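You operate a simulated robot arm through the tools that you are given. There is no shell and no other tool. Be economical: measure what you need, move in short steps, check, and stop when the job is done.

The job below is to be done with a simulated two-armed robot. You get a single attempt, and the scene is never put back.

JOB
Move the steel bar to the tool trough and shut its latches again.
Fine: open both latches to lift it out.

The check looks at the end state, three seconds after you hand in, the way a careful person would. Anything else that was tipped, shoved, dropped, spilled or broken makes it a failure.

ROBOT AND FRAMES
Two 7-joint arms with three-finger grippers on one trunk, on a base that drives. Base frame: it is fixed to the floor where the robot stands at the start and does not move with it; the origin is under the middle of the robot, x ahead of it, y to its left, z up; the surface under the hand at the start is at about z = 0.8. Lengths are in m, angles in degrees, forces in N, time in s.
The left shoulder is at the start at [0.082, 0.126, 1.133], the right one opposite. With the tool pointing down near the work surface each hand reaches from about 0.4 to 0.86 m from the robot's upright axis, wherever it stands, measured 20 degrees to its own side. Places, roughly: left bar latch [0.5, 0, 0.8]; right bar latch [0.5, 0.5, 0.8]; tool trough at the table end [0.8, 0.7, 0.7]. Payload 2.94 kg a hand.
The TCP of each hand is the grasp point between the finger pads, 0.03 m short of the fingertips. In the tool frame z runs along the fingers and y along their closing line. The gripper opens to 0.128 m. The gripper's body begins 0.093 m behind the TCP.
Orientation is that of the tool frame in the base frame, as [roll, pitch, yaw] about the fixed x, y, z axes, in that order (R = Rz(yaw) Ry(pitch) Rx(roll)). With the fingers straight down and closing along the base's y, the tool's x points along the base's -x, its y along +y and its z along -z.

CONTROLS
- The arms move only by the tool step_arm. It takes "left_moves", "right_moves" or both (then of equal length, played together; a hand with none holds still); each is text: rows parted by semicolons, each of 7 numbers parted by spaces: the shift along the tool's x, y, z in m, then the turn, a rotation vector about the tool's x, y, z in degrees, then the finger opening in m, from 0 to 0.128. In form: dx dy dz ax ay az hand; .... A call has 1 to 8 rows; each row shifts and turns the commanded pose from where the row before left it, along the tool's axes as they then stand. Each row takes 0.2 s and may step no farther than 0.05 m and 8.6 degrees from the row before; otherwise, or with a gripper value out of range, the whole call is refused. Where a pose cannot be reached the arm comes as near as it can. A force on the tool above 90 N (or 10 N above the force at the start of the call, whichever is more), or a blocked arm, ends the call early, and 0.2 s more pass. Each finger halts on what it meets, pressing with about 30 N; the grip force reading is that of the motor and also rises with nothing between the fingers. The clock runs only during rows and for 0.2 s after the last one: add rows that do not move to give the fingers time. The reply holds the time, the measured pose of the TCP, the force on the tool along the base axes, the opening and the grip force, in the units named above and with some noise, with the torque about the TCP (base axes, N m) and any sound that the robot's microphone picked up.
- Cameras (640 x 400 px; columns grow to the right, rows downward): "scene" is now at [0.196, 0.0521, 1.299]; the picture's right is [0.59, -0.81, 0.00], its down [-0.44, -0.32, -0.84] and it looks along [0.68, 0.50, -0.54] (base axes); focal length 214 px, centre (320, 200). "left" rides on the left gripper at [0.069, 0.015, -0.12] in its tool frame; the picture's right is [-0.21, 0.98, 0.00], its down [-0.82, -0.18, -0.54] and it looks along [-0.53, -0.11, 0.84] (tool axes); focal length 251 px, centre (320, 200). "right" rides on the right gripper at [0.069, -0.015, -0.12] in its tool frame; the picture's right is [0.21, 0.98, 0.00], its down [-0.82, 0.18, -0.54] and it looks along [-0.53, 0.12, 0.84] (tool axes); focal length 251 px, centre (320, 200). There is no depth. A picture from a camera that has moved, and an enlarged one, comes with that camera's place and axes in the base frame and with its lens.
- get_image(camera): a new picture of that camera. It takes no simulated time.
- raise_lower(by): slides the trunk up (or, below 0, down) by that many m; the arms and the scene camera ride with it, the base frame stays. It gives what a move gives, with no picture.
- drive_base(legs): drives the robot by 1 to 6 legs, each [ahead, left, turn to the left] in m, m and degrees, along the robot's own axes; the way and the turn of a leg run together, so that a leg with both is an arc; at most 1.5 m and 180 degrees a leg. The arms and the cameras ride along, it lands a little off, and it stops where it bumps. It gives what a move gives.
- head_to(pan, tilt): turns the head with the scene camera to pan (to the left, within 80 degrees either way) and tilt (down, from -29 to 69), counted from straight ahead of the robot. It gives what a move gives.
- enlarge(camera, box): a new picture of the part [left, top, right, bottom] of that camera's present view, enlarged. It takes no simulated time.
- close_job(): hands the job in; it is judged then, once.

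Go step by step. Nothing tells you exact positions but the pictures and the camera data: compare them with the known pose of the tool, close in by small moves and look again before you grip or let go. The budget is 120 turns and 88 pictures, counting those below and the enlarged ones. Unless the task says otherwise, let go and move clear before handing in, and close with one line.

The tools are called after "Request:" as a command line: name --argument value ..., lists and objects as JSON in quotes. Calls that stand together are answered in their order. step_arm: Moves the arms, as the interface text tells. Its arguments: {"type":"object","properties":{"left_moves":{"type":"string"},"right_moves":{"type":"string"}},"required":[]} The other tools are called the same way: raise_lower (by) slides the trunk up or down; drive_base (legs) drives the base; head_to (pan, tilt) turns the head that bears the scene camera; get_image (camera) takes a picture; enlarge (camera, box) takes an enlarged picture of a part of a camera's view; close_job () hands the job in.

At the start:

```text
clock: 0.0
left_tool_pos: [0.3454, 0.4946, 1.1039]
left_ee_rot: [-180.0, 0.0, 179.8]
left_ft_force: [-0.1, -0.4, -0.6]
left_torque: [-0.05, 0.02, -0.01]
left_gripper_width: 0.1281
left_grasp_force: 0.1
right_tool_pos: [0.4793, 0.0894, 1.1974]
right_ee_rot: [179.9, 0.1, 180.0]
right_ft_force: [-0.5, -0.7, 0.2]
right_torque: [-0.01, -0.02, -0.02]
right_gripper_width: 0.1279
right_grasp_force: 0.1
trunk travel left (down, up): [-0.35, 0.197]
robot x, y, heading: [0.0006, -0.0008, 0.2]
head pan, tilt: [36.2, 33.0]
```

scene: 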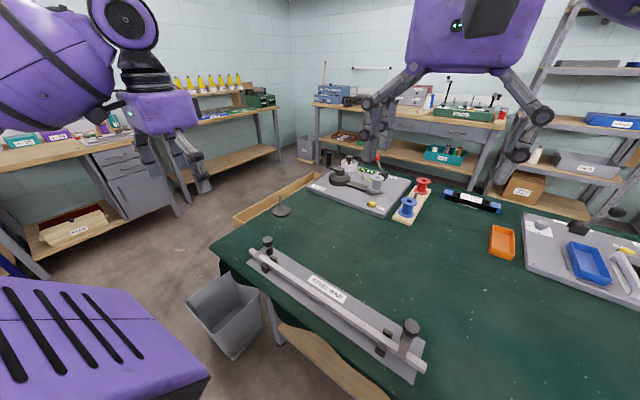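
right: 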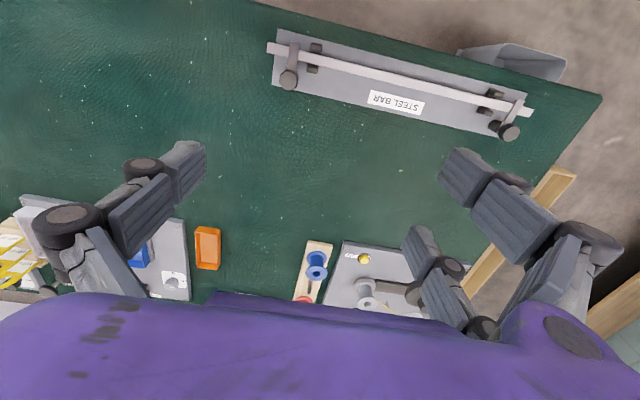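
left: 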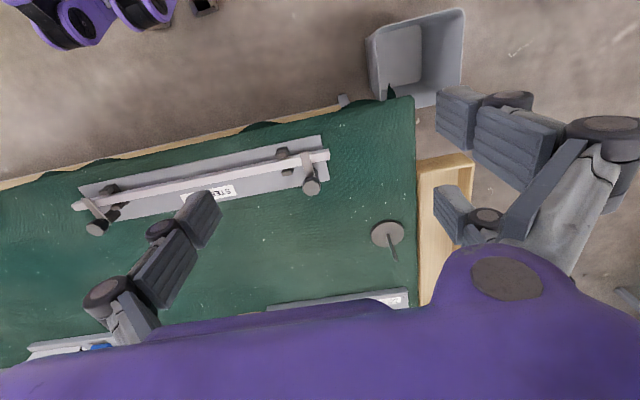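

The steel bar lies on a grey plate near the table's front edge, held by two latches with knobs. A wooden trough sits at the table's left end. I'll look closer at the latches and the trough.

Request:
enlarge --camera "scene" --box '[220, 160, 440, 390]'

Request:
enlarge --camera "right" --box '[250, 20, 550, 160]'

Request:
enlarge --camera "left" --box '[60, 100, 480, 320]'

```text
1.74 times, centred on (330, 275) of scene
camera zoom: at [0.196, 0.0521, 1.299], right [0.59, -0.81, 0.0], down [-0.44, -0.32, -0.84], along [0.68, 0.5, -0.54], focal length 373 px, centre (303, 70)
```

zoom: 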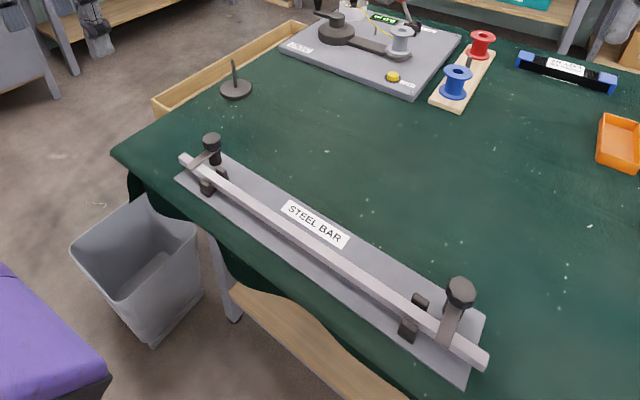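

```text
2.13 times, centred on (400, 90) of right
camera zoom: at [0.4115, 0.0739, 1.317], right [-0.21, 0.98, 0.0], down [0.82, 0.18, 0.54], along [0.53, 0.12, -0.84], focal length 536 px, centre (149, 435)
```

zoom: 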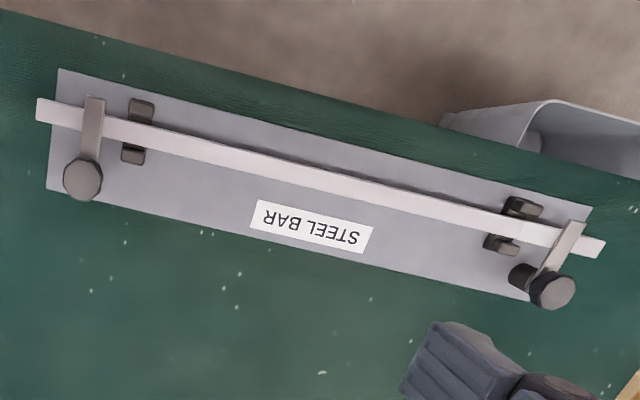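

```text
1.52 times, centred on (270, 210) of left
camera zoom: at [0.277, 0.5098, 1.2249], right [0.22, 0.98, 0.0], down [0.82, -0.18, 0.54], along [0.53, -0.12, -0.84], focal length 383 px, centre (396, 185)
```

zoom: 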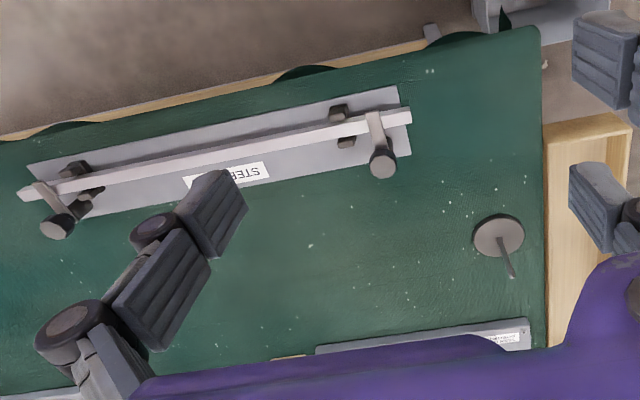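

The bar runs along y at x≈0.44, from y≈0 to 0.48, and its latch knobs stand at x≈0.47. Next I'll look at the trough, the floor and the bin.

Request:
head_to --pan 60 --tilt 45

Request:
get_image --camera "scene"

```text
clock: 0.9
left_tool_pos: [0.3451, 0.4955, 1.105]
left_ee_rot: [179.9, 0.0, 179.9]
left_ft_force: [-0.4, 0.2, -0.5]
left_torque: [0.01, -0.03, 0.0]
left_gripper_width: 0.1281
left_grasp_force: 0.0
right_tool_pos: [0.4807, 0.0896, 1.1971]
right_ee_rot: [180.0, 0.1, 180.0]
right_ft_force: [0.4, -0.5, 0.1]
right_torque: [-0.03, 0.0, 0.01]
right_gripper_width: 0.128
right_grasp_force: 0.1
trunk travel left (down, up): [-0.35, 0.197]
robot x, y, heading: [-0.004, 0.0017, 0.1]
head pan, tilt: [60.0, 45.0]
```

```text
81 pictures are left
camera scene: at [0.1648, 0.0699, 1.281], right [0.87, -0.5, 0.0], down [-0.35, -0.61, -0.71], along [0.35, 0.61, -0.71], focal length 214 px, centre (320, 200)
```

scene: 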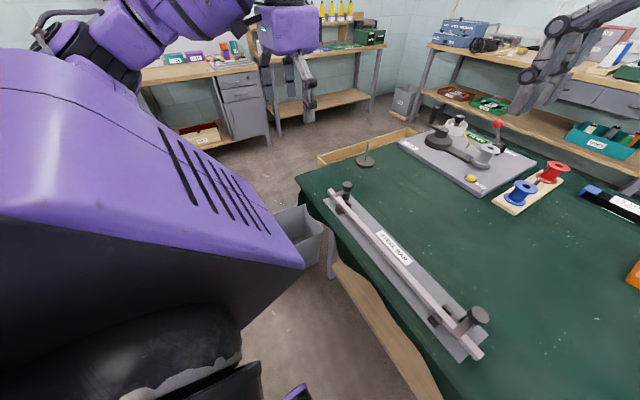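

The latches need a closer look, so I'm bringing both hand cameras near them, staying above and short of the bar.

Request:
step_arm --left_moves "0 -0.01 0.03 0 0 0 0.128;0 -0.01 0.03 0 0 0 0.128;0 -0.01 0.03 0 0 0 0.128;0 -0.01 0.03 0 0 0 0.128;0 0 0.02 0 0 0 0.128" --right_moves "0.025 -0.01 0.042 0 0 0 0.128;0.025 -0.01 0.042 0 0 0 0.128;0.025 -0.01 0.042 0 0 0 0.128;0.025 -0.01 0.042 0 0 0 0.128;0.03 -0.01 0.04 0 0 0 0.128"

Request:
get_image --camera "left"

Request:
get_image --camera "right"

```text
refused: row 5 steps farther than a row can; nothing moved
```

```text
80 pictures are left
camera left: at [0.277, 0.5098, 1.2249], right [0.22, 0.98, 0.0], down [0.82, -0.18, 0.54], along [0.53, -0.12, -0.84], focal length 251 px, centre (320, 200)
```

left: 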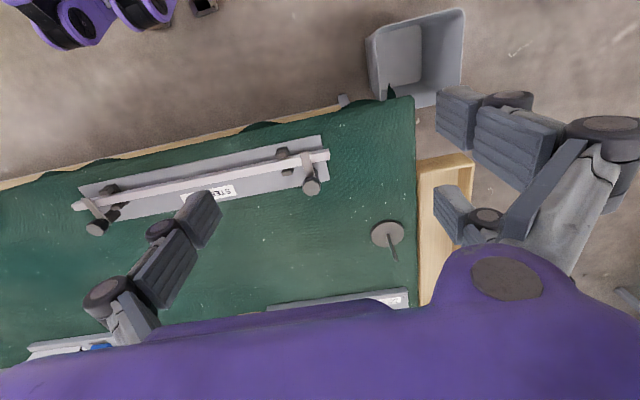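

```text
79 pictures are left
camera right: at [0.4115, 0.0739, 1.317], right [-0.21, 0.98, 0.0], down [0.82, 0.18, 0.54], along [0.53, 0.12, -0.84], focal length 251 px, centre (320, 200)
```

right: 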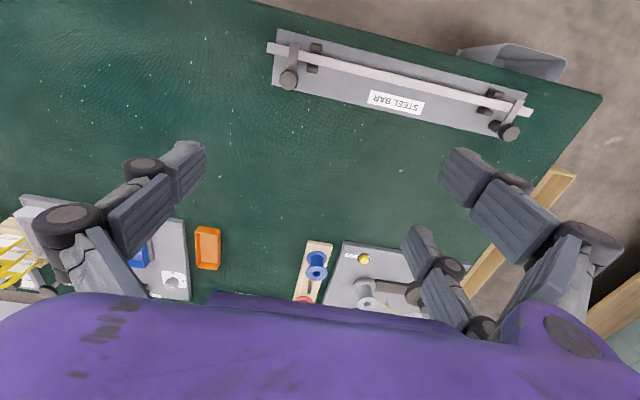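

The rows were slightly too long. I'll repeat the move with shorter steps.

Request:
step_arm --left_moves "0 -0.01 0.023 0 0 0 0.128;0 -0.01 0.023 0 0 0 0.128;0 -0.01 0.023 0 0 0 0.128;0 -0.01 0.023 0 0 0 0.128;0 0 0.023 0 0 0 0.128;0 0 0.023 0 0 0 0.128" --right_moves "0.022 -0.008 0.038 0 0 0 0.128;0.022 -0.008 0.038 0 0 0 0.128;0.022 -0.008 0.038 0 0 0 0.128;0.022 -0.008 0.038 0 0 0 0.128;0.022 -0.008 0.038 0 0 0 0.128;0.022 -0.008 0.038 0 0 0 0.128"

Request:
get_image --camera "left"

Request:
get_image --camera "right"

```text
clock: 2.3
left_tool_pos: [0.349, 0.4562, 0.9671]
left_ee_rot: [180.0, 0.0, -179.9]
left_ft_force: [0.2, -0.5, -0.4]
left_torque: [0.02, 0.0, 0.02]
left_gripper_width: 0.1277
left_grasp_force: 0.0
right_tool_pos: [0.3442, 0.0399, 0.9684]
right_ee_rot: [179.9, 0.0, -180.0]
right_ft_force: [0.3, 1.1, 0.1]
right_torque: [-0.02, 0.04, 0.0]
right_gripper_width: 0.1277
right_grasp_force: 0.0
trunk travel left (down, up): [-0.35, 0.197]
robot x, y, heading: [0.0036, -0.0026, -0.1]
head pan, tilt: [60.0, 45.0]
```

```text
78 pictures are left
camera left: at [0.279, 0.47, 1.0871], right [0.22, 0.98, 0.0], down [0.82, -0.18, 0.54], along [0.53, -0.12, -0.84], focal length 251 px, centre (320, 200)
```

left: 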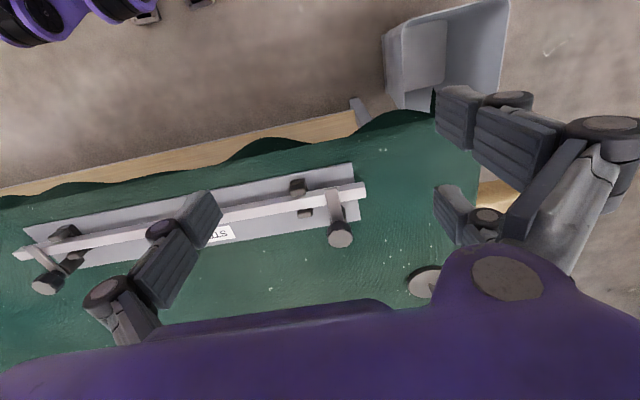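

```text
77 pictures are left
camera right: at [0.2756, 0.0245, 1.089], right [-0.21, 0.98, 0.0], down [0.82, 0.18, 0.54], along [0.53, 0.12, -0.84], focal length 251 px, centre (320, 200)
```

right: 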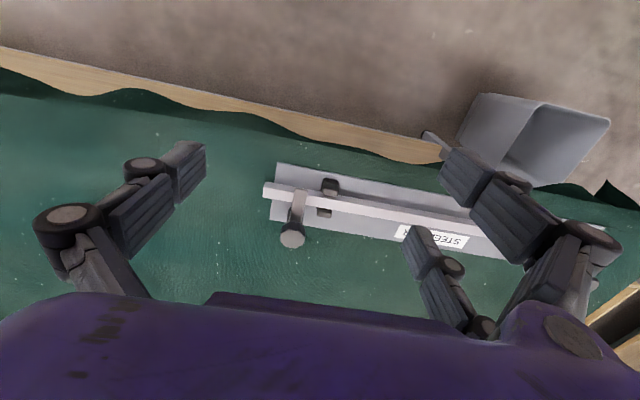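

Request:
enlarge --camera "left" --box '[270, 150, 390, 260]'

Request:
enlarge --camera "right" --box '[240, 150, 360, 260]'

Request:
enlarge --camera "scene" --box '[310, 170, 390, 230]'

Request:
enlarge --camera "scene" --box '[420, 280, 520, 370]'

```text
3.64 times, centred on (330, 205) of left
camera zoom: at [0.279, 0.47, 1.0871], right [0.22, 0.98, 0.0], down [0.82, -0.18, 0.54], along [0.53, -0.12, -0.84], focal length 914 px, centre (284, 182)
```

zoom: 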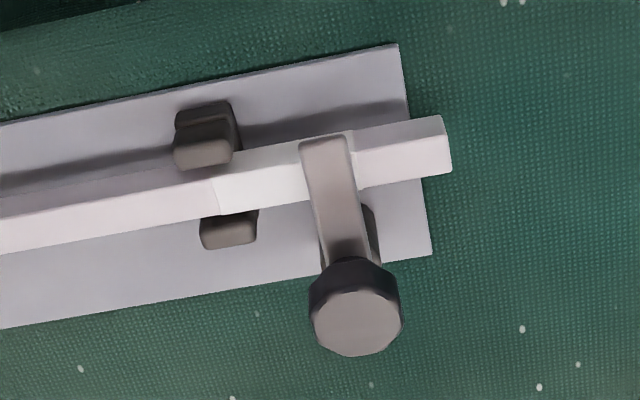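

```text
3.64 times, centred on (300, 205) of right
camera zoom: at [0.2756, 0.0245, 1.089], right [-0.21, 0.98, 0.0], down [0.82, 0.18, 0.54], along [0.53, 0.12, -0.84], focal length 914 px, centre (393, 182)
```

zoom: 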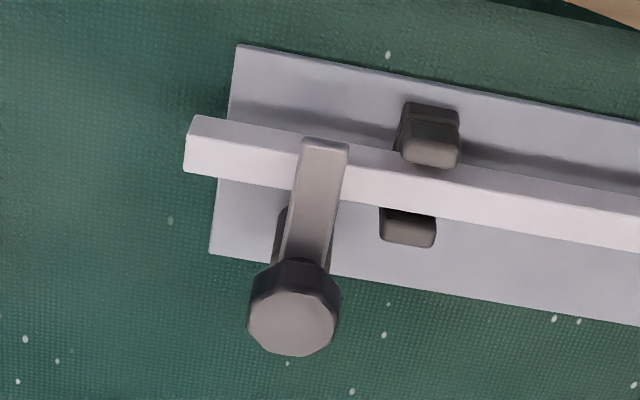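

```text
6.67 times, centred on (350, 200) of scene
camera zoom: at [0.1648, 0.0699, 1.281], right [0.87, -0.5, 0.0], down [-0.35, -0.61, -0.71], along [0.35, 0.61, -0.71], focal length 1430 px, centre (120, 200)
```

zoom: 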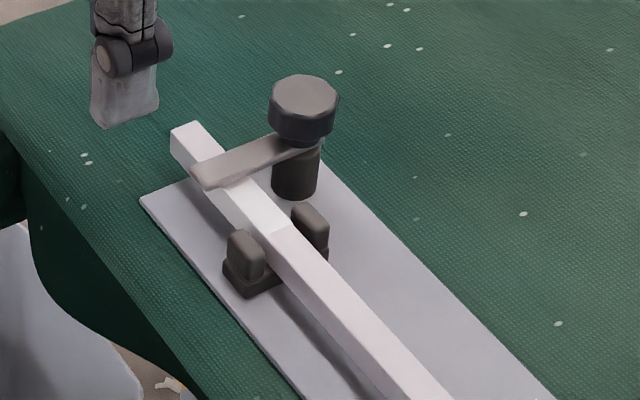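

```text
4.44 times, centred on (470, 325) of scene
camera zoom: at [0.1648, 0.0699, 1.281], right [0.87, -0.5, 0.0], down [-0.35, -0.61, -0.71], along [0.35, 0.61, -0.71], focal length 953 px, centre (-347, -356)
```

zoom: 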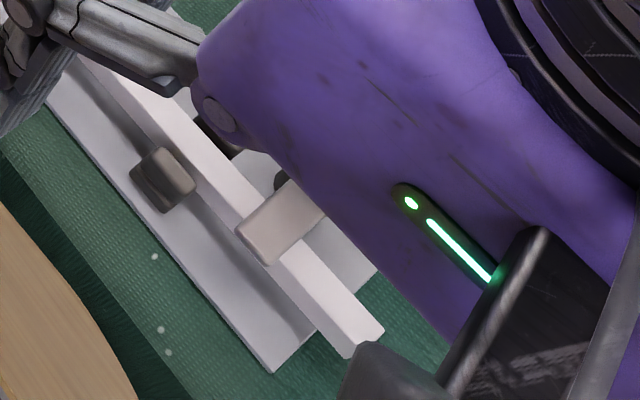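

The latches look like swing arms on vertical posts with a round knob about 30 mm across on top. I put the left knob at (0.477, 0.449) and the right knob at (0.479, 0.037), both with tops near z≈0.86. Next I'll place both hands above the knobs and check.

Request:
step_arm --left_moves "-0.032 -0.002 0.006 0 0 0 0.09;-0.032 -0.002 0.006 0 0 0 0.07;-0.032 -0.002 0.006 0 0 0 0.07;-0.032 -0.001 0.006 0 0 0 0.07" --right_moves "-0.034 -0.001 0.006 0 0 0 0.09;-0.034 -0.001 0.006 0 0 0 0.07;-0.034 -0.001 0.006 0 0 0 0.07;-0.033 0 0.006 0 0 0 0.07"

Request:
get_image --camera "left"

Request:
get_image --camera "right"

Request:
get_image --camera "scene"

```text
clock: 3.3
left_tool_pos: [0.4757, 0.4493, 0.9444]
left_ee_rot: [179.9, -0.1, 179.9]
left_ft_force: [-0.1, -0.2, -0.2]
left_torque: [0.02, 0.05, -0.01]
left_gripper_width: 0.0702
left_grasp_force: 0.1
right_tool_pos: [0.483, 0.037, 0.9453]
right_ee_rot: [-180.0, 0.0, 179.9]
right_ft_force: [0.5, -0.3, -0.9]
right_torque: [-0.03, 0.04, 0.0]
right_gripper_width: 0.0701
right_grasp_force: 0.0
trunk travel left (down, up): [-0.35, 0.197]
robot x, y, heading: [-0.0041, -0.0028, 0.0]
head pan, tilt: [60.0, 45.0]
```

```text
72 pictures are left
camera left: at [0.4065, 0.4633, 1.0643], right [0.22, 0.98, 0.0], down [0.82, -0.18, 0.54], along [0.53, -0.12, -0.84], focal length 251 px, centre (320, 200)
```

left: 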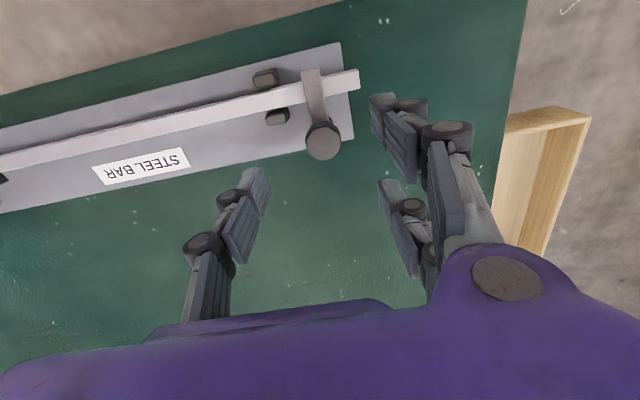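

```text
71 pictures are left
camera right: at [0.4148, 0.0222, 1.0651], right [-0.21, 0.98, 0.0], down [0.82, 0.18, 0.54], along [0.53, 0.12, -0.84], focal length 251 px, centre (320, 200)
```

right: 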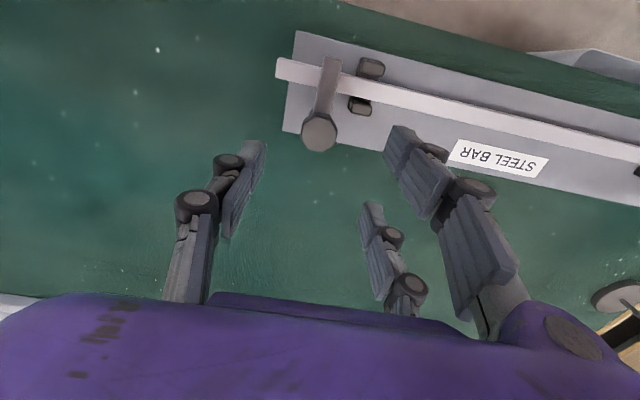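

```text
70 pictures are left
camera scene: at [0.1662, 0.0696, 1.2808], right [0.87, -0.5, 0.0], down [-0.35, -0.61, -0.71], along [0.35, 0.61, -0.71], focal length 214 px, centre (320, 200)
```

scene: 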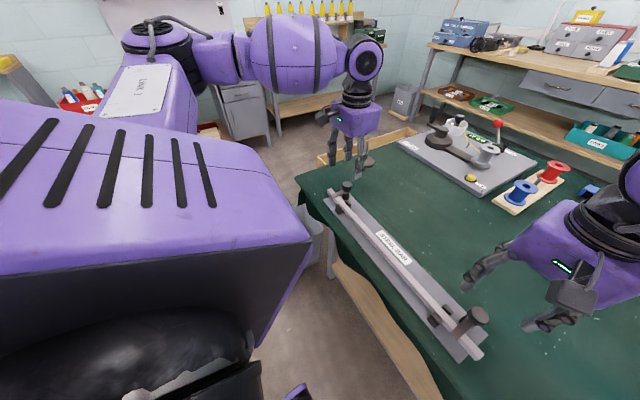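

The gripper looks as if it has a doubled finger on one side, so I'll inspect it close up before going down around the knob.

Request:
enlarge --camera "scene" --box '[310, 80, 400, 220]'

Request:
enlarge --camera "scene" --box '[440, 200, 640, 370]'

```text
2.86 times, centred on (355, 150) of scene
camera zoom: at [0.1662, 0.0696, 1.2808], right [0.87, -0.5, 0.0], down [-0.35, -0.61, -0.71], along [0.35, 0.61, -0.71], focal length 613 px, centre (220, 343)
```

zoom: 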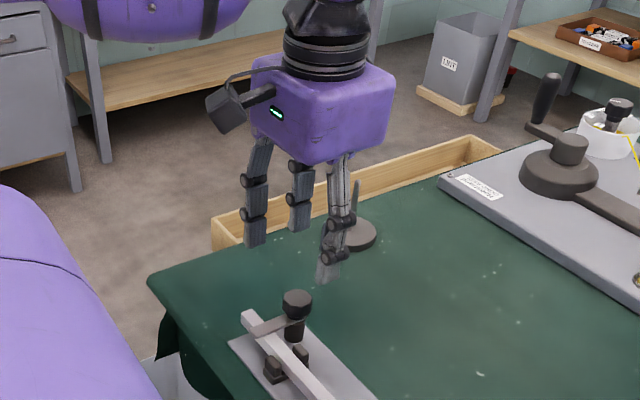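

```text
2.35 times, centred on (540, 285) of scene
camera zoom: at [0.1662, 0.0696, 1.2808], right [0.87, -0.5, 0.0], down [-0.35, -0.61, -0.71], along [0.35, 0.61, -0.71], focal length 505 px, centre (-198, 0)
```

zoom: 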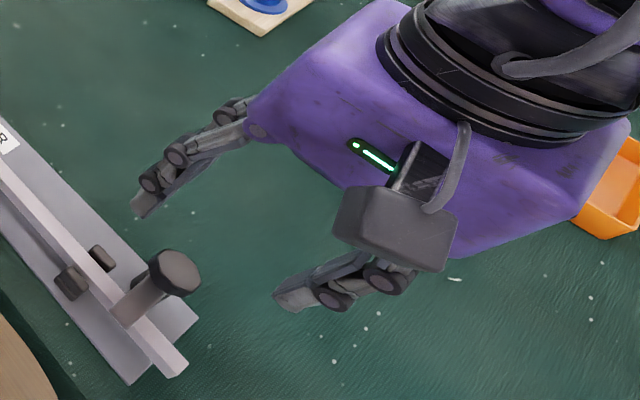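

The knob centres check out at (0.479, 0.449) and (0.479, 0.037). I'm lowering the left hand onto its knob, tips staying just above bar level, and closing.

Request:
step_arm --left_moves "-0.003 0 0.025 0 0 0 0.07;0 0 0.025 0 0 0 0.07;0 0 0.022 0 0 0 0.07;0 0 0 0 0 0 0.02;0 0 0 0 0 0 0.02;0 0 0 0 0 0 0.02"

Request:
get_image --camera "left"

Request:
enlarge --camera "scene" --box '[310, 120, 400, 220]'

```text
clock: 4.7
left_tool_pos: [0.4788, 0.4485, 0.8717]
left_ee_rot: [-179.9, 0.1, 179.9]
left_ft_force: [0.3, -9.2, -3.8]
left_torque: [-0.16, -0.11, -0.04]
left_gripper_width: 0.0261
left_grasp_force: 4.6
right_tool_pos: [0.4815, 0.0382, 0.9465]
right_ee_rot: [180.0, 0.0, -180.0]
right_ft_force: [-0.7, -0.1, -0.5]
right_torque: [0.0, -0.02, 0.03]
right_gripper_width: 0.0702
right_grasp_force: 0.1
trunk travel left (down, up): [-0.35, 0.197]
robot x, y, heading: [0.0021, -0.0042, 0.2]
head pan, tilt: [60.0, 45.0]
```

```text
67 pictures are left
camera left: at [0.409, 0.4634, 0.9919], right [0.22, 0.98, 0.0], down [0.82, -0.18, 0.54], along [0.53, -0.12, -0.84], focal length 251 px, centre (320, 200)
```

left: 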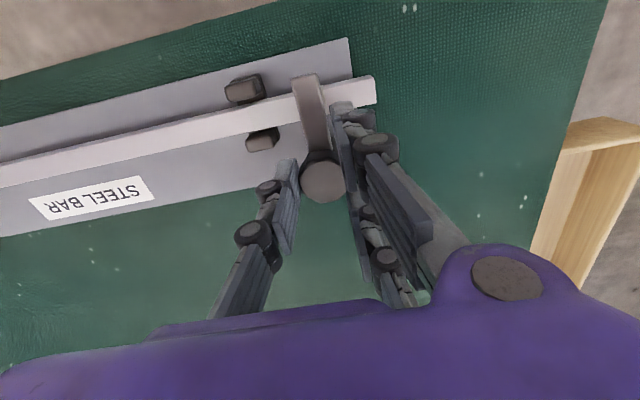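

```text
4.00 times, centred on (355, 170) of scene
camera zoom: at [0.1651, 0.0691, 1.281], right [0.87, -0.5, 0.0], down [-0.35, -0.61, -0.71], along [0.35, 0.61, -0.71], focal length 858 px, centre (180, 320)
```

zoom: 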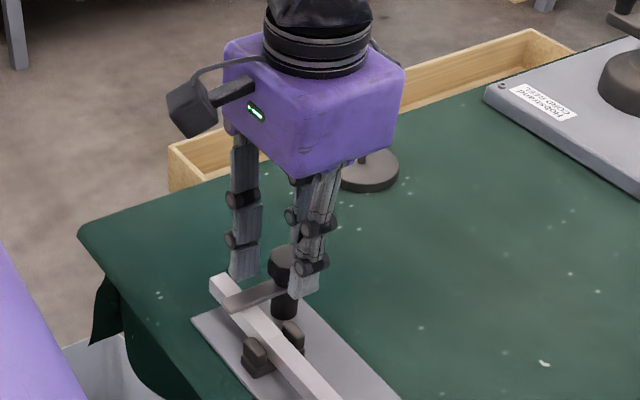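

The fingers closed on the knob at about 26 mm. I'll try a small clockwise turn, which swings the arm outward, and read the torque.

Request:
step_arm --left_moves "0 -0.001 0 0 0 0 0.01;0 0 0 0 0 8 0.01;0 0 0 0 0 8 0.01;0 0 0 0 0 0 0.01"

Request:
get_image --camera "left"

```text
clock: 5.7
left_tool_pos: [0.4785, 0.4455, 0.8717]
left_ee_rot: [179.9, 0.0, 163.8]
left_ft_force: [3.5, -15.5, -1.0]
left_torque: [-0.42, -0.06, 0.07]
left_gripper_width: 0.02
left_grasp_force: 7.8
right_tool_pos: [0.4827, 0.0369, 0.9463]
right_ee_rot: [179.9, -0.1, 180.0]
right_ft_force: [0.0, -0.2, -0.7]
right_torque: [0.0, -0.03, 0.01]
right_gripper_width: 0.0701
right_grasp_force: 0.0
trunk travel left (down, up): [-0.35, 0.197]
robot x, y, heading: [-0.0017, -0.0005, 0.0]
head pan, tilt: [60.0, 45.0]
```

```text
65 pictures are left
camera left: at [0.4155, 0.4793, 0.9916], right [0.48, 0.88, 0.0], down [0.74, -0.4, 0.54], along [0.48, -0.26, -0.84], focal length 251 px, centre (320, 200)
```

left: 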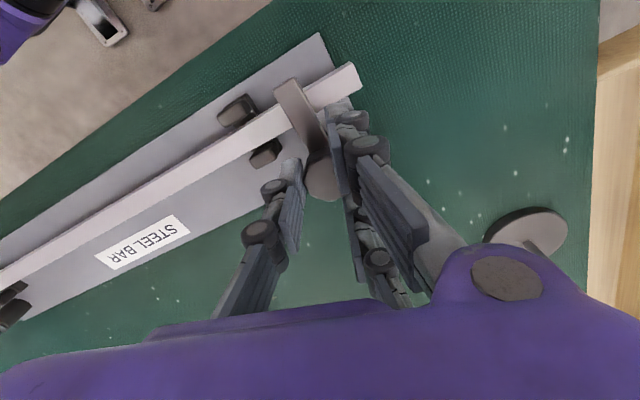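

The fingers slipped and the arm didn't move; the doubled side straddles the knob. I'll let go, rise, straighten and reposition to straddle the latch arm itself.

Request:
step_arm --left_moves "0 0 0 0 0 0 0.06;0 0 0 0 0 0 0.06;0 0 -0.025 0 0 -8 0.06;0 0 -0.02 0 0 -8 0.06;0.024 0.002 0 0 0 0 0.05;0.022 0 0 0 0 0 0.05;0 0 0 0 0 0 0.05"

Request:
get_image --camera "left"

Request:
enlarge --camera "scene" --box '[310, 130, 390, 220]'

```text
clock: 7.3
left_tool_pos: [0.4318, 0.4479, 0.916]
left_ee_rot: [180.0, 0.0, -180.0]
left_ft_force: [-0.2, 0.5, 0.0]
left_torque: [0.01, -0.01, -0.03]
left_gripper_width: 0.05
left_grasp_force: 0.1
right_tool_pos: [0.4805, 0.0385, 0.9457]
right_ee_rot: [-180.0, 0.1, -180.0]
right_ft_force: [-0.4, -0.2, -0.1]
right_torque: [0.03, 0.0, 0.02]
right_gripper_width: 0.0698
right_grasp_force: 0.0
trunk travel left (down, up): [-0.35, 0.197]
robot x, y, heading: [-0.0003, -0.0042, -0.1]
head pan, tilt: [60.0, 45.0]
```

```text
64 pictures are left
camera left: at [0.3622, 0.4632, 1.037], right [0.22, 0.98, 0.0], down [0.82, -0.18, 0.54], along [0.53, -0.12, -0.84], focal length 251 px, centre (320, 200)
```

left: 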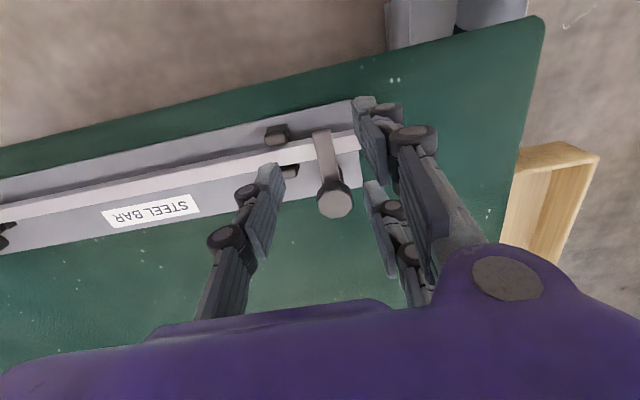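

```text
4.44 times, centred on (350, 175) of scene
camera zoom: at [0.1651, 0.0699, 1.281], right [0.87, -0.5, 0.0], down [-0.35, -0.61, -0.71], along [0.35, 0.61, -0.71], focal length 953 px, centre (187, 311)
```

zoom: 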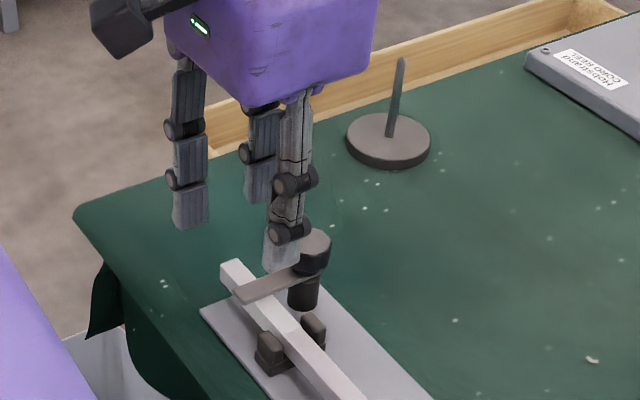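

Now the fingers straddle the latch arm from above. I'm descending to just above the bar's top.

Request:
step_arm --left_moves "0 0 0.02 0 0 0 0.05;0 0 0.02 0 0 0 0.05;0 0 0.003 0 0 0 0.05;0 0 0.003 0 0 0 0.05;0 0 0.002 0 0 0 0.05;0 0 0 0 0 0 0.05"

Request:
get_image --camera "left"

Request:
enlarge --camera "scene" --box '[320, 150, 380, 220]'

```text
clock: 8.7
left_tool_pos: [0.4322, 0.4484, 0.8674]
left_ee_rot: [-180.0, 0.1, 180.0]
left_ft_force: [0.1, 0.8, 0.0]
left_torque: [0.01, 0.0, -0.01]
left_gripper_width: 0.0504
left_grasp_force: 0.0
right_tool_pos: [0.4815, 0.0381, 0.9447]
right_ee_rot: [-180.0, 0.1, 179.9]
right_ft_force: [-0.7, -0.1, 1.0]
right_torque: [0.01, 0.0, 0.01]
right_gripper_width: 0.07
right_grasp_force: 0.0
trunk travel left (down, up): [-0.35, 0.197]
robot x, y, heading: [0.0, -0.0022, 0.2]
head pan, tilt: [60.0, 45.0]
```

```text
62 pictures are left
camera left: at [0.3627, 0.4635, 0.9871], right [0.22, 0.98, 0.0], down [0.82, -0.18, 0.54], along [0.53, -0.12, -0.84], focal length 251 px, centre (320, 200)
```

left: 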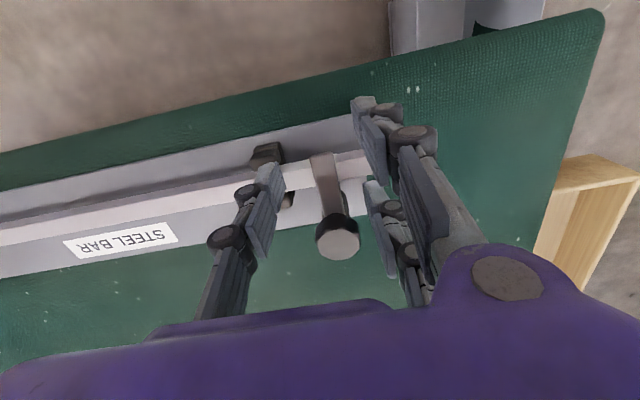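

```text
5.71 times, centred on (350, 185) of scene
camera zoom: at [0.1647, 0.0699, 1.281], right [0.87, -0.5, 0.0], down [-0.35, -0.61, -0.71], along [0.35, 0.61, -0.71], focal length 1226 px, centre (149, 286)
```

zoom: 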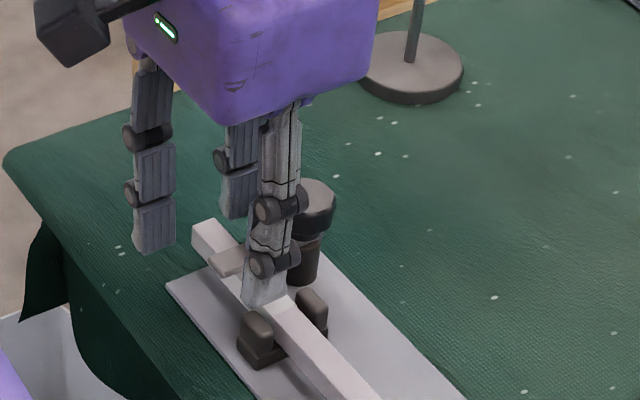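

The arm's top is near z≈0.836 and the tips are at about 0.837. I'll creep down a few mm and watch the force.

Request:
step_arm --left_moves "0 0 0.002 0 0 0 0.05;0 0 0.002 0 0 0 0.05;0 0 0 0 0 0 0.05"

Request:
step_arm --left_moves "0 0 0.0015 0 0 0 0.05;0 0 0 0 0 0 0.05"

```text
clock: 9.5
left_tool_pos: [0.4312, 0.4504, 0.8638]
left_ee_rot: [-180.0, 0.0, 179.9]
left_ft_force: [-0.3, 0.4, 0.1]
left_torque: [0.03, 0.0, -0.01]
left_gripper_width: 0.0503
left_grasp_force: 0.0
right_tool_pos: [0.4806, 0.0374, 0.9443]
right_ee_rot: [-180.0, 0.0, -180.0]
right_ft_force: [-0.8, 1.0, -0.3]
right_torque: [-0.01, -0.03, 0.0]
right_gripper_width: 0.0699
right_grasp_force: 0.1
trunk travel left (down, up): [-0.35, 0.197]
robot x, y, heading: [0.0006, 0.0022, -0.1]
head pan, tilt: [60.0, 45.0]
```

```text
clock: 10.1
left_tool_pos: [0.4306, 0.4489, 0.8616]
left_ee_rot: [180.0, 0.0, 179.8]
left_ft_force: [-0.7, 0.3, 0.4]
left_torque: [0.0, 0.03, 0.02]
left_gripper_width: 0.0499
left_grasp_force: 0.1
right_tool_pos: [0.4813, 0.0376, 0.9459]
right_ee_rot: [-179.9, 0.0, 180.0]
right_ft_force: [0.0, 0.1, -0.6]
right_torque: [-0.01, 0.03, -0.01]
right_gripper_width: 0.0701
right_grasp_force: 0.0
trunk travel left (down, up): [-0.35, 0.197]
robot x, y, heading: [-0.0016, -0.0019, -0.2]
head pan, tilt: [60.0, 45.0]
```

There's still no contact. I'll close gently on the arm to see whether the fingers hold it.

Request:
step_arm --left_moves "0 0 0 0 0 0 0.008;0 0 0 0 0 0 0.008;0 0 0 0 0 0 0.008"

Request:
get_image --camera "left"

```text
clock: 10.9
left_tool_pos: [0.4304, 0.4508, 0.8613]
left_ee_rot: [179.9, -0.2, -179.9]
left_ft_force: [-5.1, 10.3, -0.3]
left_torque: [0.33, 0.19, 0.79]
left_gripper_width: 0.0156
left_grasp_force: 41.2
right_tool_pos: [0.4816, 0.0396, 0.9464]
right_ee_rot: [180.0, 0.1, -180.0]
right_ft_force: [-0.1, -0.7, -0.3]
right_torque: [-0.01, 0.01, 0.01]
right_gripper_width: 0.07
right_grasp_force: 0.0
trunk travel left (down, up): [-0.35, 0.197]
robot x, y, heading: [0.0006, -0.002, -0.0]
head pan, tilt: [60.0, 45.0]
```

```text
60 pictures are left
camera left: at [0.3613, 0.4654, 0.9816], right [0.21, 0.98, 0.0], down [0.82, -0.18, 0.54], along [0.53, -0.11, -0.84], focal length 251 px, centre (320, 200)
```

left: 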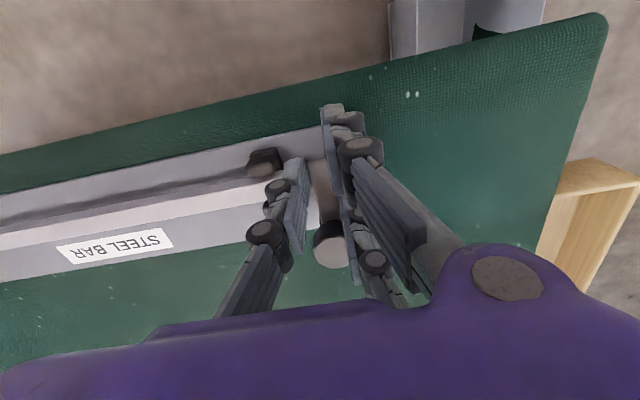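

The arm is gripped at 15.6 mm. I'll swing it outward along an arc about the post for two small steps and see.

Request:
step_arm --left_moves "-0.0003 0.0050 0 0 0 6 0.008;-0.0003 0.0050 0 0 0 6 0.008;0 0 0 0 0 0 0.008"

Request:
get_image --camera "left"

```text
clock: 11.7
left_tool_pos: [0.4278, 0.455, 0.8625]
left_ee_rot: [-179.7, -0.2, 167.8]
left_ft_force: [-29.4, -28.0, -4.5]
left_torque: [-0.52, 0.12, 2.04]
left_gripper_width: 0.0243
left_grasp_force: 45.6
right_tool_pos: [0.4787, 0.0354, 0.9457]
right_ee_rot: [179.9, 0.1, -179.9]
right_ft_force: [0.2, 0.3, 1.2]
right_torque: [0.01, 0.05, 0.02]
right_gripper_width: 0.07
right_grasp_force: 0.1
trunk travel left (down, up): [-0.35, 0.197]
robot x, y, heading: [0.0011, -0.0008, -0.1]
head pan, tilt: [60.0, 45.0]
```

```text
59 pictures are left
camera left: at [0.3648, 0.4846, 0.9832], right [0.42, 0.91, -0.01], down [0.77, -0.35, 0.54], along [0.49, -0.23, -0.84], focal length 251 px, centre (320, 200)
```

left: 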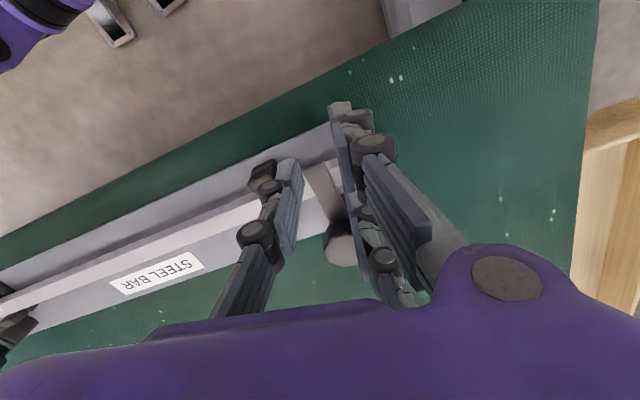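

It's blocked outward, likely a stop on that side. I'll reverse and try swinging the arm inward.

Request:
step_arm --left_moves "-0.0003 -0.0050 0 0 0 -6 0.008;-0.0003 -0.0050 0 0 0 -6 0.008;-0.0003 -0.0050 0 0 0 -6 0.008;-0.0003 -0.0050 0 0 0 -6 0.008;0 0 0 0 0 0 0.008"

Request:
get_image --camera "left"

```text
clock: 12.9
left_tool_pos: [0.4306, 0.4423, 0.8629]
left_ee_rot: [179.9, 0.1, -167.9]
left_ft_force: [-9.6, 13.1, -1.1]
left_torque: [0.38, 0.33, 0.74]
left_gripper_width: 0.0154
left_grasp_force: 41.9
right_tool_pos: [0.4797, 0.0395, 0.9455]
right_ee_rot: [-179.9, 0.1, -180.0]
right_ft_force: [-0.5, 0.8, -0.1]
right_torque: [0.02, -0.01, 0.0]
right_gripper_width: 0.0701
right_grasp_force: 0.1
trunk travel left (down, up): [-0.35, 0.197]
robot x, y, heading: [-0.0035, 0.0028, -0.2]
head pan, tilt: [60.0, 45.0]
```

```text
58 pictures are left
camera left: at [0.3604, 0.4411, 0.9829], right [0.0, 1.0, 0.0], down [0.84, -0.01, 0.54], along [0.54, 0.0, -0.84], focal length 251 px, centre (320, 200)
```

left: 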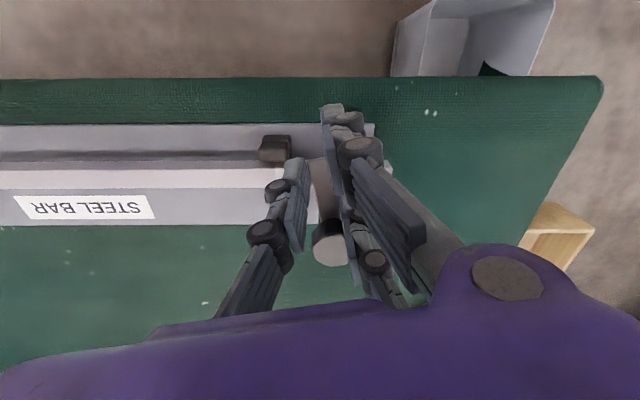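

The arm follows inward with little force. I'm continuing the swing, lifted 1 mm to clear the support block.

Request:
step_arm --left_moves "-0.0005 -0.0067 -0.001 0 0 -8 0.008;-0.0005 -0.0067 0 0 0 -8 0.008;-0.0005 -0.0067 0 0 0 -8 0.008;-0.0005 -0.0067 0 0 0 -8 0.008;0 0 0 0 0 0 0.008"

Request:
get_image --camera "left"

```text
clock: 14.1
left_tool_pos: [0.4452, 0.4169, 0.8639]
left_ee_rot: [179.9, -0.2, -135.8]
left_ft_force: [-11.3, 16.6, -4.2]
left_torque: [-0.05, 0.55, 1.0]
left_gripper_width: 0.0157
left_grasp_force: 41.9
right_tool_pos: [0.4809, 0.0394, 0.9457]
right_ee_rot: [-179.9, 0.1, 180.0]
right_ft_force: [0.1, -0.6, -0.1]
right_torque: [0.01, -0.03, -0.01]
right_gripper_width: 0.0698
right_grasp_force: 0.1
trunk travel left (down, up): [-0.35, 0.197]
robot x, y, heading: [-0.0005, 0.0036, -0.1]
head pan, tilt: [60.0, 45.0]
```

```text
57 pictures are left
camera left: at [0.3841, 0.3791, 0.9832], right [-0.53, 0.85, 0.0], down [0.72, 0.44, 0.54], along [0.46, 0.28, -0.84], focal length 251 px, centre (320, 200)
```

left: 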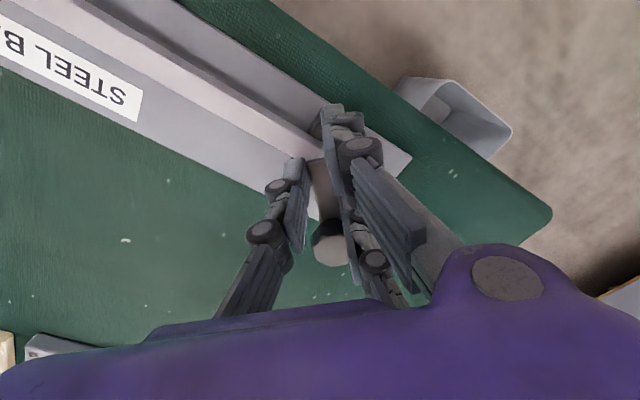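

It's about 44° open and moving smoothly. I'm continuing to about 92°.

Request:
step_arm --left_moves "-0.0005 -0.0067 0 0 0 -8 0.008;-0.0005 -0.0067 0 0 0 -8 0.008;-0.0005 -0.0067 0 0 0 -8 0.008;-0.0005 -0.0067 0 0 0 -8 0.008;-0.0005 -0.0067 0 0 0 -8 0.008;-0.0005 -0.0067 0 0 0 -8 0.008;0 0 0 0 0 0 0.008"

Request:
get_image --camera "left"

```text
clock: 15.7
left_tool_pos: [0.4809, 0.3999, 0.8622]
left_ee_rot: [180.0, 0.0, -88.1]
left_ft_force: [-5.3, 2.4, -1.5]
left_torque: [-0.34, 0.12, 0.2]
left_gripper_width: 0.0153
left_grasp_force: 41.4
right_tool_pos: [0.4822, 0.0378, 0.9449]
right_ee_rot: [179.9, 0.1, -180.0]
right_ft_force: [1.0, -0.9, 0.0]
right_torque: [-0.03, -0.02, 0.01]
right_gripper_width: 0.07
right_grasp_force: 0.1
trunk travel left (down, up): [-0.35, 0.197]
robot x, y, heading: [0.0019, 0.0012, -0.1]
head pan, tilt: [60.0, 45.0]
```

```text
56 pictures are left
camera left: at [0.4677, 0.3313, 0.9832], right [-0.98, 0.18, 0.0], down [0.15, 0.83, 0.54], along [0.1, 0.53, -0.84], focal length 251 px, centre (320, 200)
```

left: 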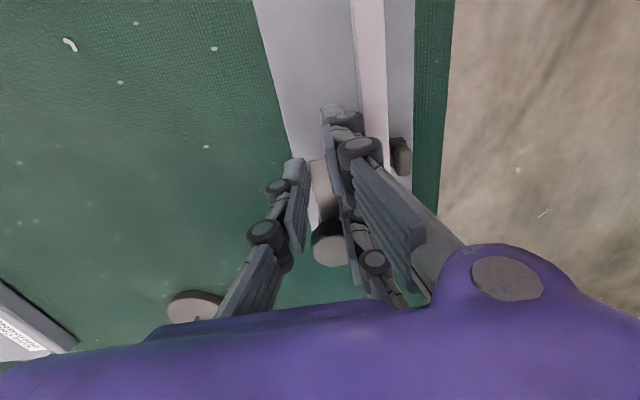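

The left latch is open at about 92°. I'm releasing and lifting the left hand while the right hand goes to straddle its latch arm the same way.

Request:
step_arm --left_moves "0 0 0 0 0 0 0.03;0 0 0 0 0 0 0.034;0 0 -0.02 0 0 0 0.034;0 0 -0.03 0 0 0 0.05;0 0 -0.03 0 0 0 0.06;0 0 0 0 0 0 0.06" --right_moves "0.025 0 0 0 0 0 0.05;0.025 -0.001 0 0 0 0 0.05;0 0 0.03 0 0 0 0.05;0 0 0.03 0 0 0 0.05;0 0 0.016 0 0 0 0.05;0 0 0.004 0 0 0 0.05"

Request:
get_image --camera "right"

```text
clock: 17.1
left_tool_pos: [0.4808, 0.4002, 0.9428]
left_ee_rot: [-179.9, 0.0, -88.1]
left_ft_force: [-1.1, -0.4, 0.3]
left_torque: [-0.02, 0.01, 0.0]
left_gripper_width: 0.0602
left_grasp_force: 0.0
right_tool_pos: [0.4337, 0.0388, 0.865]
right_ee_rot: [180.0, 0.0, 180.0]
right_ft_force: [-0.7, -0.8, -0.9]
right_torque: [-0.01, 0.02, 0.01]
right_gripper_width: 0.05
right_grasp_force: 0.1
trunk travel left (down, up): [-0.35, 0.197]
robot x, y, heading: [-0.0029, -0.0001, -0.2]
head pan, tilt: [60.0, 45.0]
```

```text
55 pictures are left
camera right: at [0.3653, 0.0227, 0.985], right [-0.21, 0.98, 0.0], down [0.82, 0.18, 0.54], along [0.53, 0.12, -0.84], focal length 251 px, centre (320, 200)
```

right: 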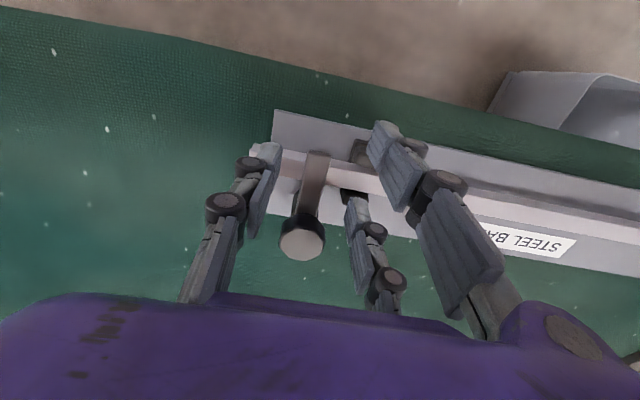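

The right hand straddles its latch arm. I'm going down 2 mm, closing, and starting the inward swing.

Request:
step_arm --right_moves "0.002 -0.001 0.0025 0 0 0 0.05;0 0 0 0 0 0 0.008;0 0 0 0 0 0 0.008;0 0 0 0 0 0 0.008;-0.0005 0.0067 0 0 0 8 0.008;-0.0005 0.0067 0 0 0 8 0.008;0 0 0 0 0 0 0.008"

Request:
get_image --camera "right"

```text
clock: 18.7
left_tool_pos: [0.4788, 0.3975, 0.944]
left_ee_rot: [-179.9, 0.2, -88.1]
left_ft_force: [-0.3, -0.3, 0.2]
left_torque: [-0.02, 0.02, 0.01]
left_gripper_width: 0.0599
left_grasp_force: 0.1
right_tool_pos: [0.4294, 0.0452, 0.8624]
right_ee_rot: [-179.6, -0.2, 163.9]
right_ft_force: [-21.5, -33.1, 7.1]
right_torque: [-0.98, 0.88, -0.13]
right_gripper_width: 0.0331
right_grasp_force: 19.2
trunk travel left (down, up): [-0.35, 0.197]
robot x, y, heading: [-0.0002, 0.0033, 0.1]
head pan, tilt: [60.0, 45.0]
```

```text
54 pictures are left
camera right: at [0.3602, 0.0507, 0.9826], right [0.06, 1.0, -0.01], down [0.84, -0.05, 0.54], along [0.54, -0.04, -0.84], focal length 251 px, centre (320, 200)
```

right: 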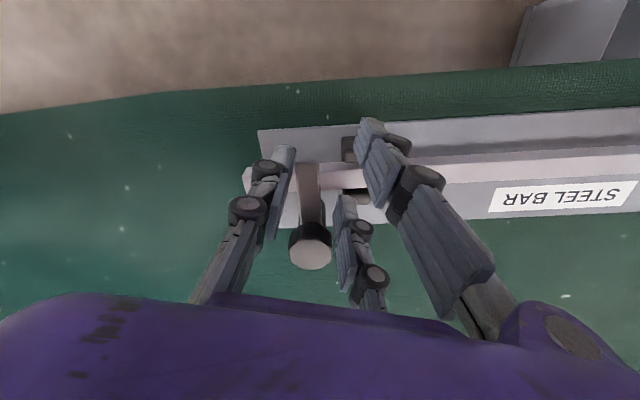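

The arm isn't following here; the width is 33 mm and the hand meets resistance. I'll go back to neutral and check the grip before choosing a direction.

Request:
step_arm --right_moves "0 0 0 0 0 0 0.05;-0.0005 -0.0067 0 0 0 -8 0.05;-0.0005 -0.0067 0 0 0 -8 0.05;0 0 -0.001 0 0 0 0.05;0 0 0 0 0 0 0.008;0 0 0 0 0 0 0.008;0 0 0 0 0 0 0.008"

Request:
get_image --camera "right"

```text
clock: 20.3
left_tool_pos: [0.4812, 0.4008, 0.9426]
left_ee_rot: [180.0, 0.0, -88.0]
left_ft_force: [0.2, 0.1, 0.7]
left_torque: [0.01, 0.01, 0.0]
left_gripper_width: 0.0599
left_grasp_force: 0.1
right_tool_pos: [0.4301, 0.0364, 0.862]
right_ee_rot: [-180.0, 0.0, -179.9]
right_ft_force: [-0.5, -2.0, 0.1]
right_torque: [-0.16, 0.12, 0.58]
right_gripper_width: 0.0159
right_grasp_force: 41.5
trunk travel left (down, up): [-0.35, 0.197]
robot x, y, heading: [-0.0018, 0.0026, -0.1]
head pan, tilt: [60.0, 45.0]
```

```text
53 pictures are left
camera right: at [0.3622, 0.0208, 0.983], right [-0.22, 0.98, 0.0], down [0.82, 0.18, 0.54], along [0.53, 0.12, -0.84], focal length 251 px, centre (320, 200)
```

right: 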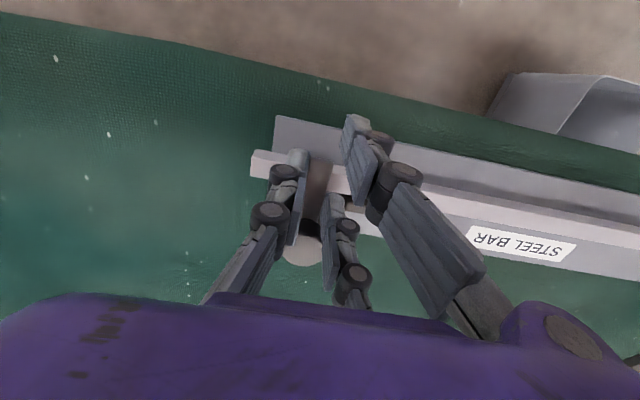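

The arm is gripped at 15.9 mm. Since the inward swing was blocked, I'll try the other direction, counter-clockwise like the left latch, in small steps.

Request:
step_arm --right_moves "-0.0003 -0.0051 0 0 0 -6 0.008;-0.0003 -0.0051 0 0 0 -6 0.008;0 0 0 0 0 0 0.008"

Request:
get_image --camera "right"

```text
clock: 21.1
left_tool_pos: [0.4812, 0.4011, 0.9418]
left_ee_rot: [179.9, 0.0, -87.9]
left_ft_force: [0.7, 0.0, 0.4]
left_torque: [0.05, -0.02, 0.02]
left_gripper_width: 0.0601
left_grasp_force: 0.1
right_tool_pos: [0.4321, 0.0274, 0.8628]
right_ee_rot: [180.0, 0.0, -167.9]
right_ft_force: [-5.7, 4.3, -7.1]
right_torque: [0.19, -0.16, 0.3]
right_gripper_width: 0.0154
right_grasp_force: 41.2
trunk travel left (down, up): [-0.35, 0.197]
robot x, y, heading: [-0.0025, 0.0021, 0.0]
head pan, tilt: [60.0, 45.0]
```

```text
52 pictures are left
camera right: at [0.3681, -0.0029, 0.983], right [-0.42, 0.91, 0.0], down [0.77, 0.35, 0.54], along [0.49, 0.23, -0.84], focal length 251 px, centre (320, 200)
```

right: 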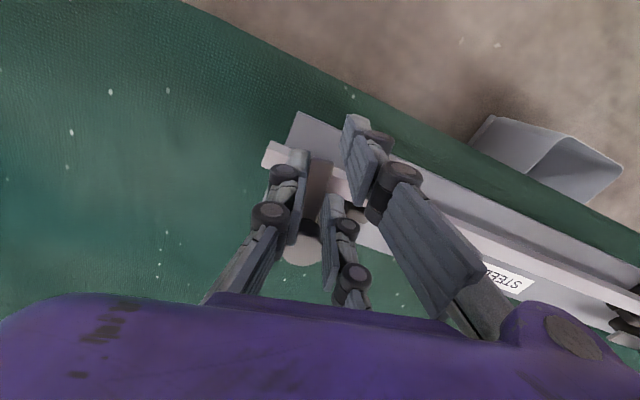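

It follows. I'm continuing the swing to about 92°.

Request:
step_arm --right_moves "-0.0005 -0.0067 -0.001 0 0 -8 0.008;-0.0005 -0.0067 0 0 0 -8 0.008;-0.0005 -0.0067 0 0 0 -8 0.008;-0.0005 -0.0067 0 0 0 -8 0.008;-0.0005 -0.0067 0 0 0 -8 0.008;0 0 0 0 0 0 0.008"

Request:
step_arm --right_moves "-0.0005 -0.0067 0 0 0 -8 0.008;-0.0005 -0.0067 0 0 0 -8 0.008;-0.0005 -0.0067 0 0 0 -8 0.008;-0.0005 -0.0067 0 0 0 -8 0.008;-0.0005 -0.0067 0 0 0 -8 0.008;0 0 0 0 0 0 0.008"

Request:
get_image --camera "right"

```text
clock: 22.5
left_tool_pos: [0.481, 0.4013, 0.942]
left_ee_rot: [-180.0, 0.0, -88.1]
left_ft_force: [-0.3, 0.2, -0.3]
left_torque: [0.0, -0.03, -0.01]
left_gripper_width: 0.0598
left_grasp_force: 0.0
right_tool_pos: [0.4491, -0.0027, 0.8638]
right_ee_rot: [179.9, -0.1, -127.9]
right_ft_force: [-15.4, -0.3, -27.7]
right_torque: [-0.38, 0.66, 0.59]
right_gripper_width: 0.0154
right_grasp_force: 41.3
trunk travel left (down, up): [-0.35, 0.197]
robot x, y, heading: [-0.0002, -0.0017, 0.0]
head pan, tilt: [60.0, 45.0]
```

```text
clock: 23.9
left_tool_pos: [0.4818, 0.3998, 0.9424]
left_ee_rot: [180.0, 0.1, -88.1]
left_ft_force: [-0.6, 0.0, -0.3]
left_torque: [-0.02, 0.05, 0.0]
left_gripper_width: 0.06
left_grasp_force: 0.2
right_tool_pos: [0.4519, -0.0258, 0.8735]
right_ee_rot: [-178.3, -0.3, -94.2]
right_ft_force: [0.7, 0.5, -0.1]
right_torque: [-0.02, 0.03, -0.05]
right_gripper_width: 0.0077
right_grasp_force: 0.0
right hand out of reach, approached as far as the arm can: row 4, 5
trunk travel left (down, up): [-0.35, 0.197]
robot x, y, heading: [0.0003, -0.0003, 0.1]
head pan, tilt: [60.0, 45.0]
```

```text
51 pictures are left
camera right: at [0.4592, -0.0956, 0.9946], right [-0.99, -0.14, -0.03], down [-0.14, 0.84, 0.53], along [-0.05, 0.53, -0.85], focal length 251 px, centre (320, 200)
```

right: 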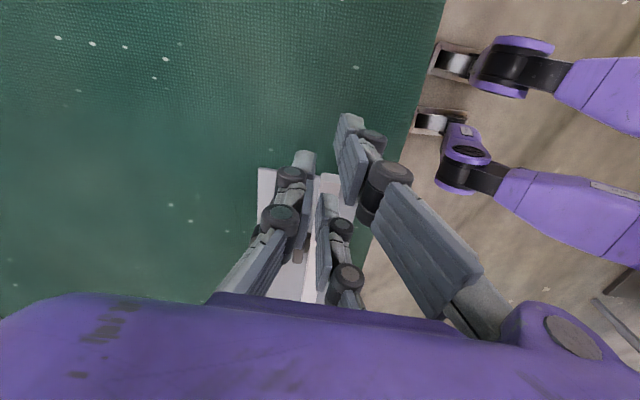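

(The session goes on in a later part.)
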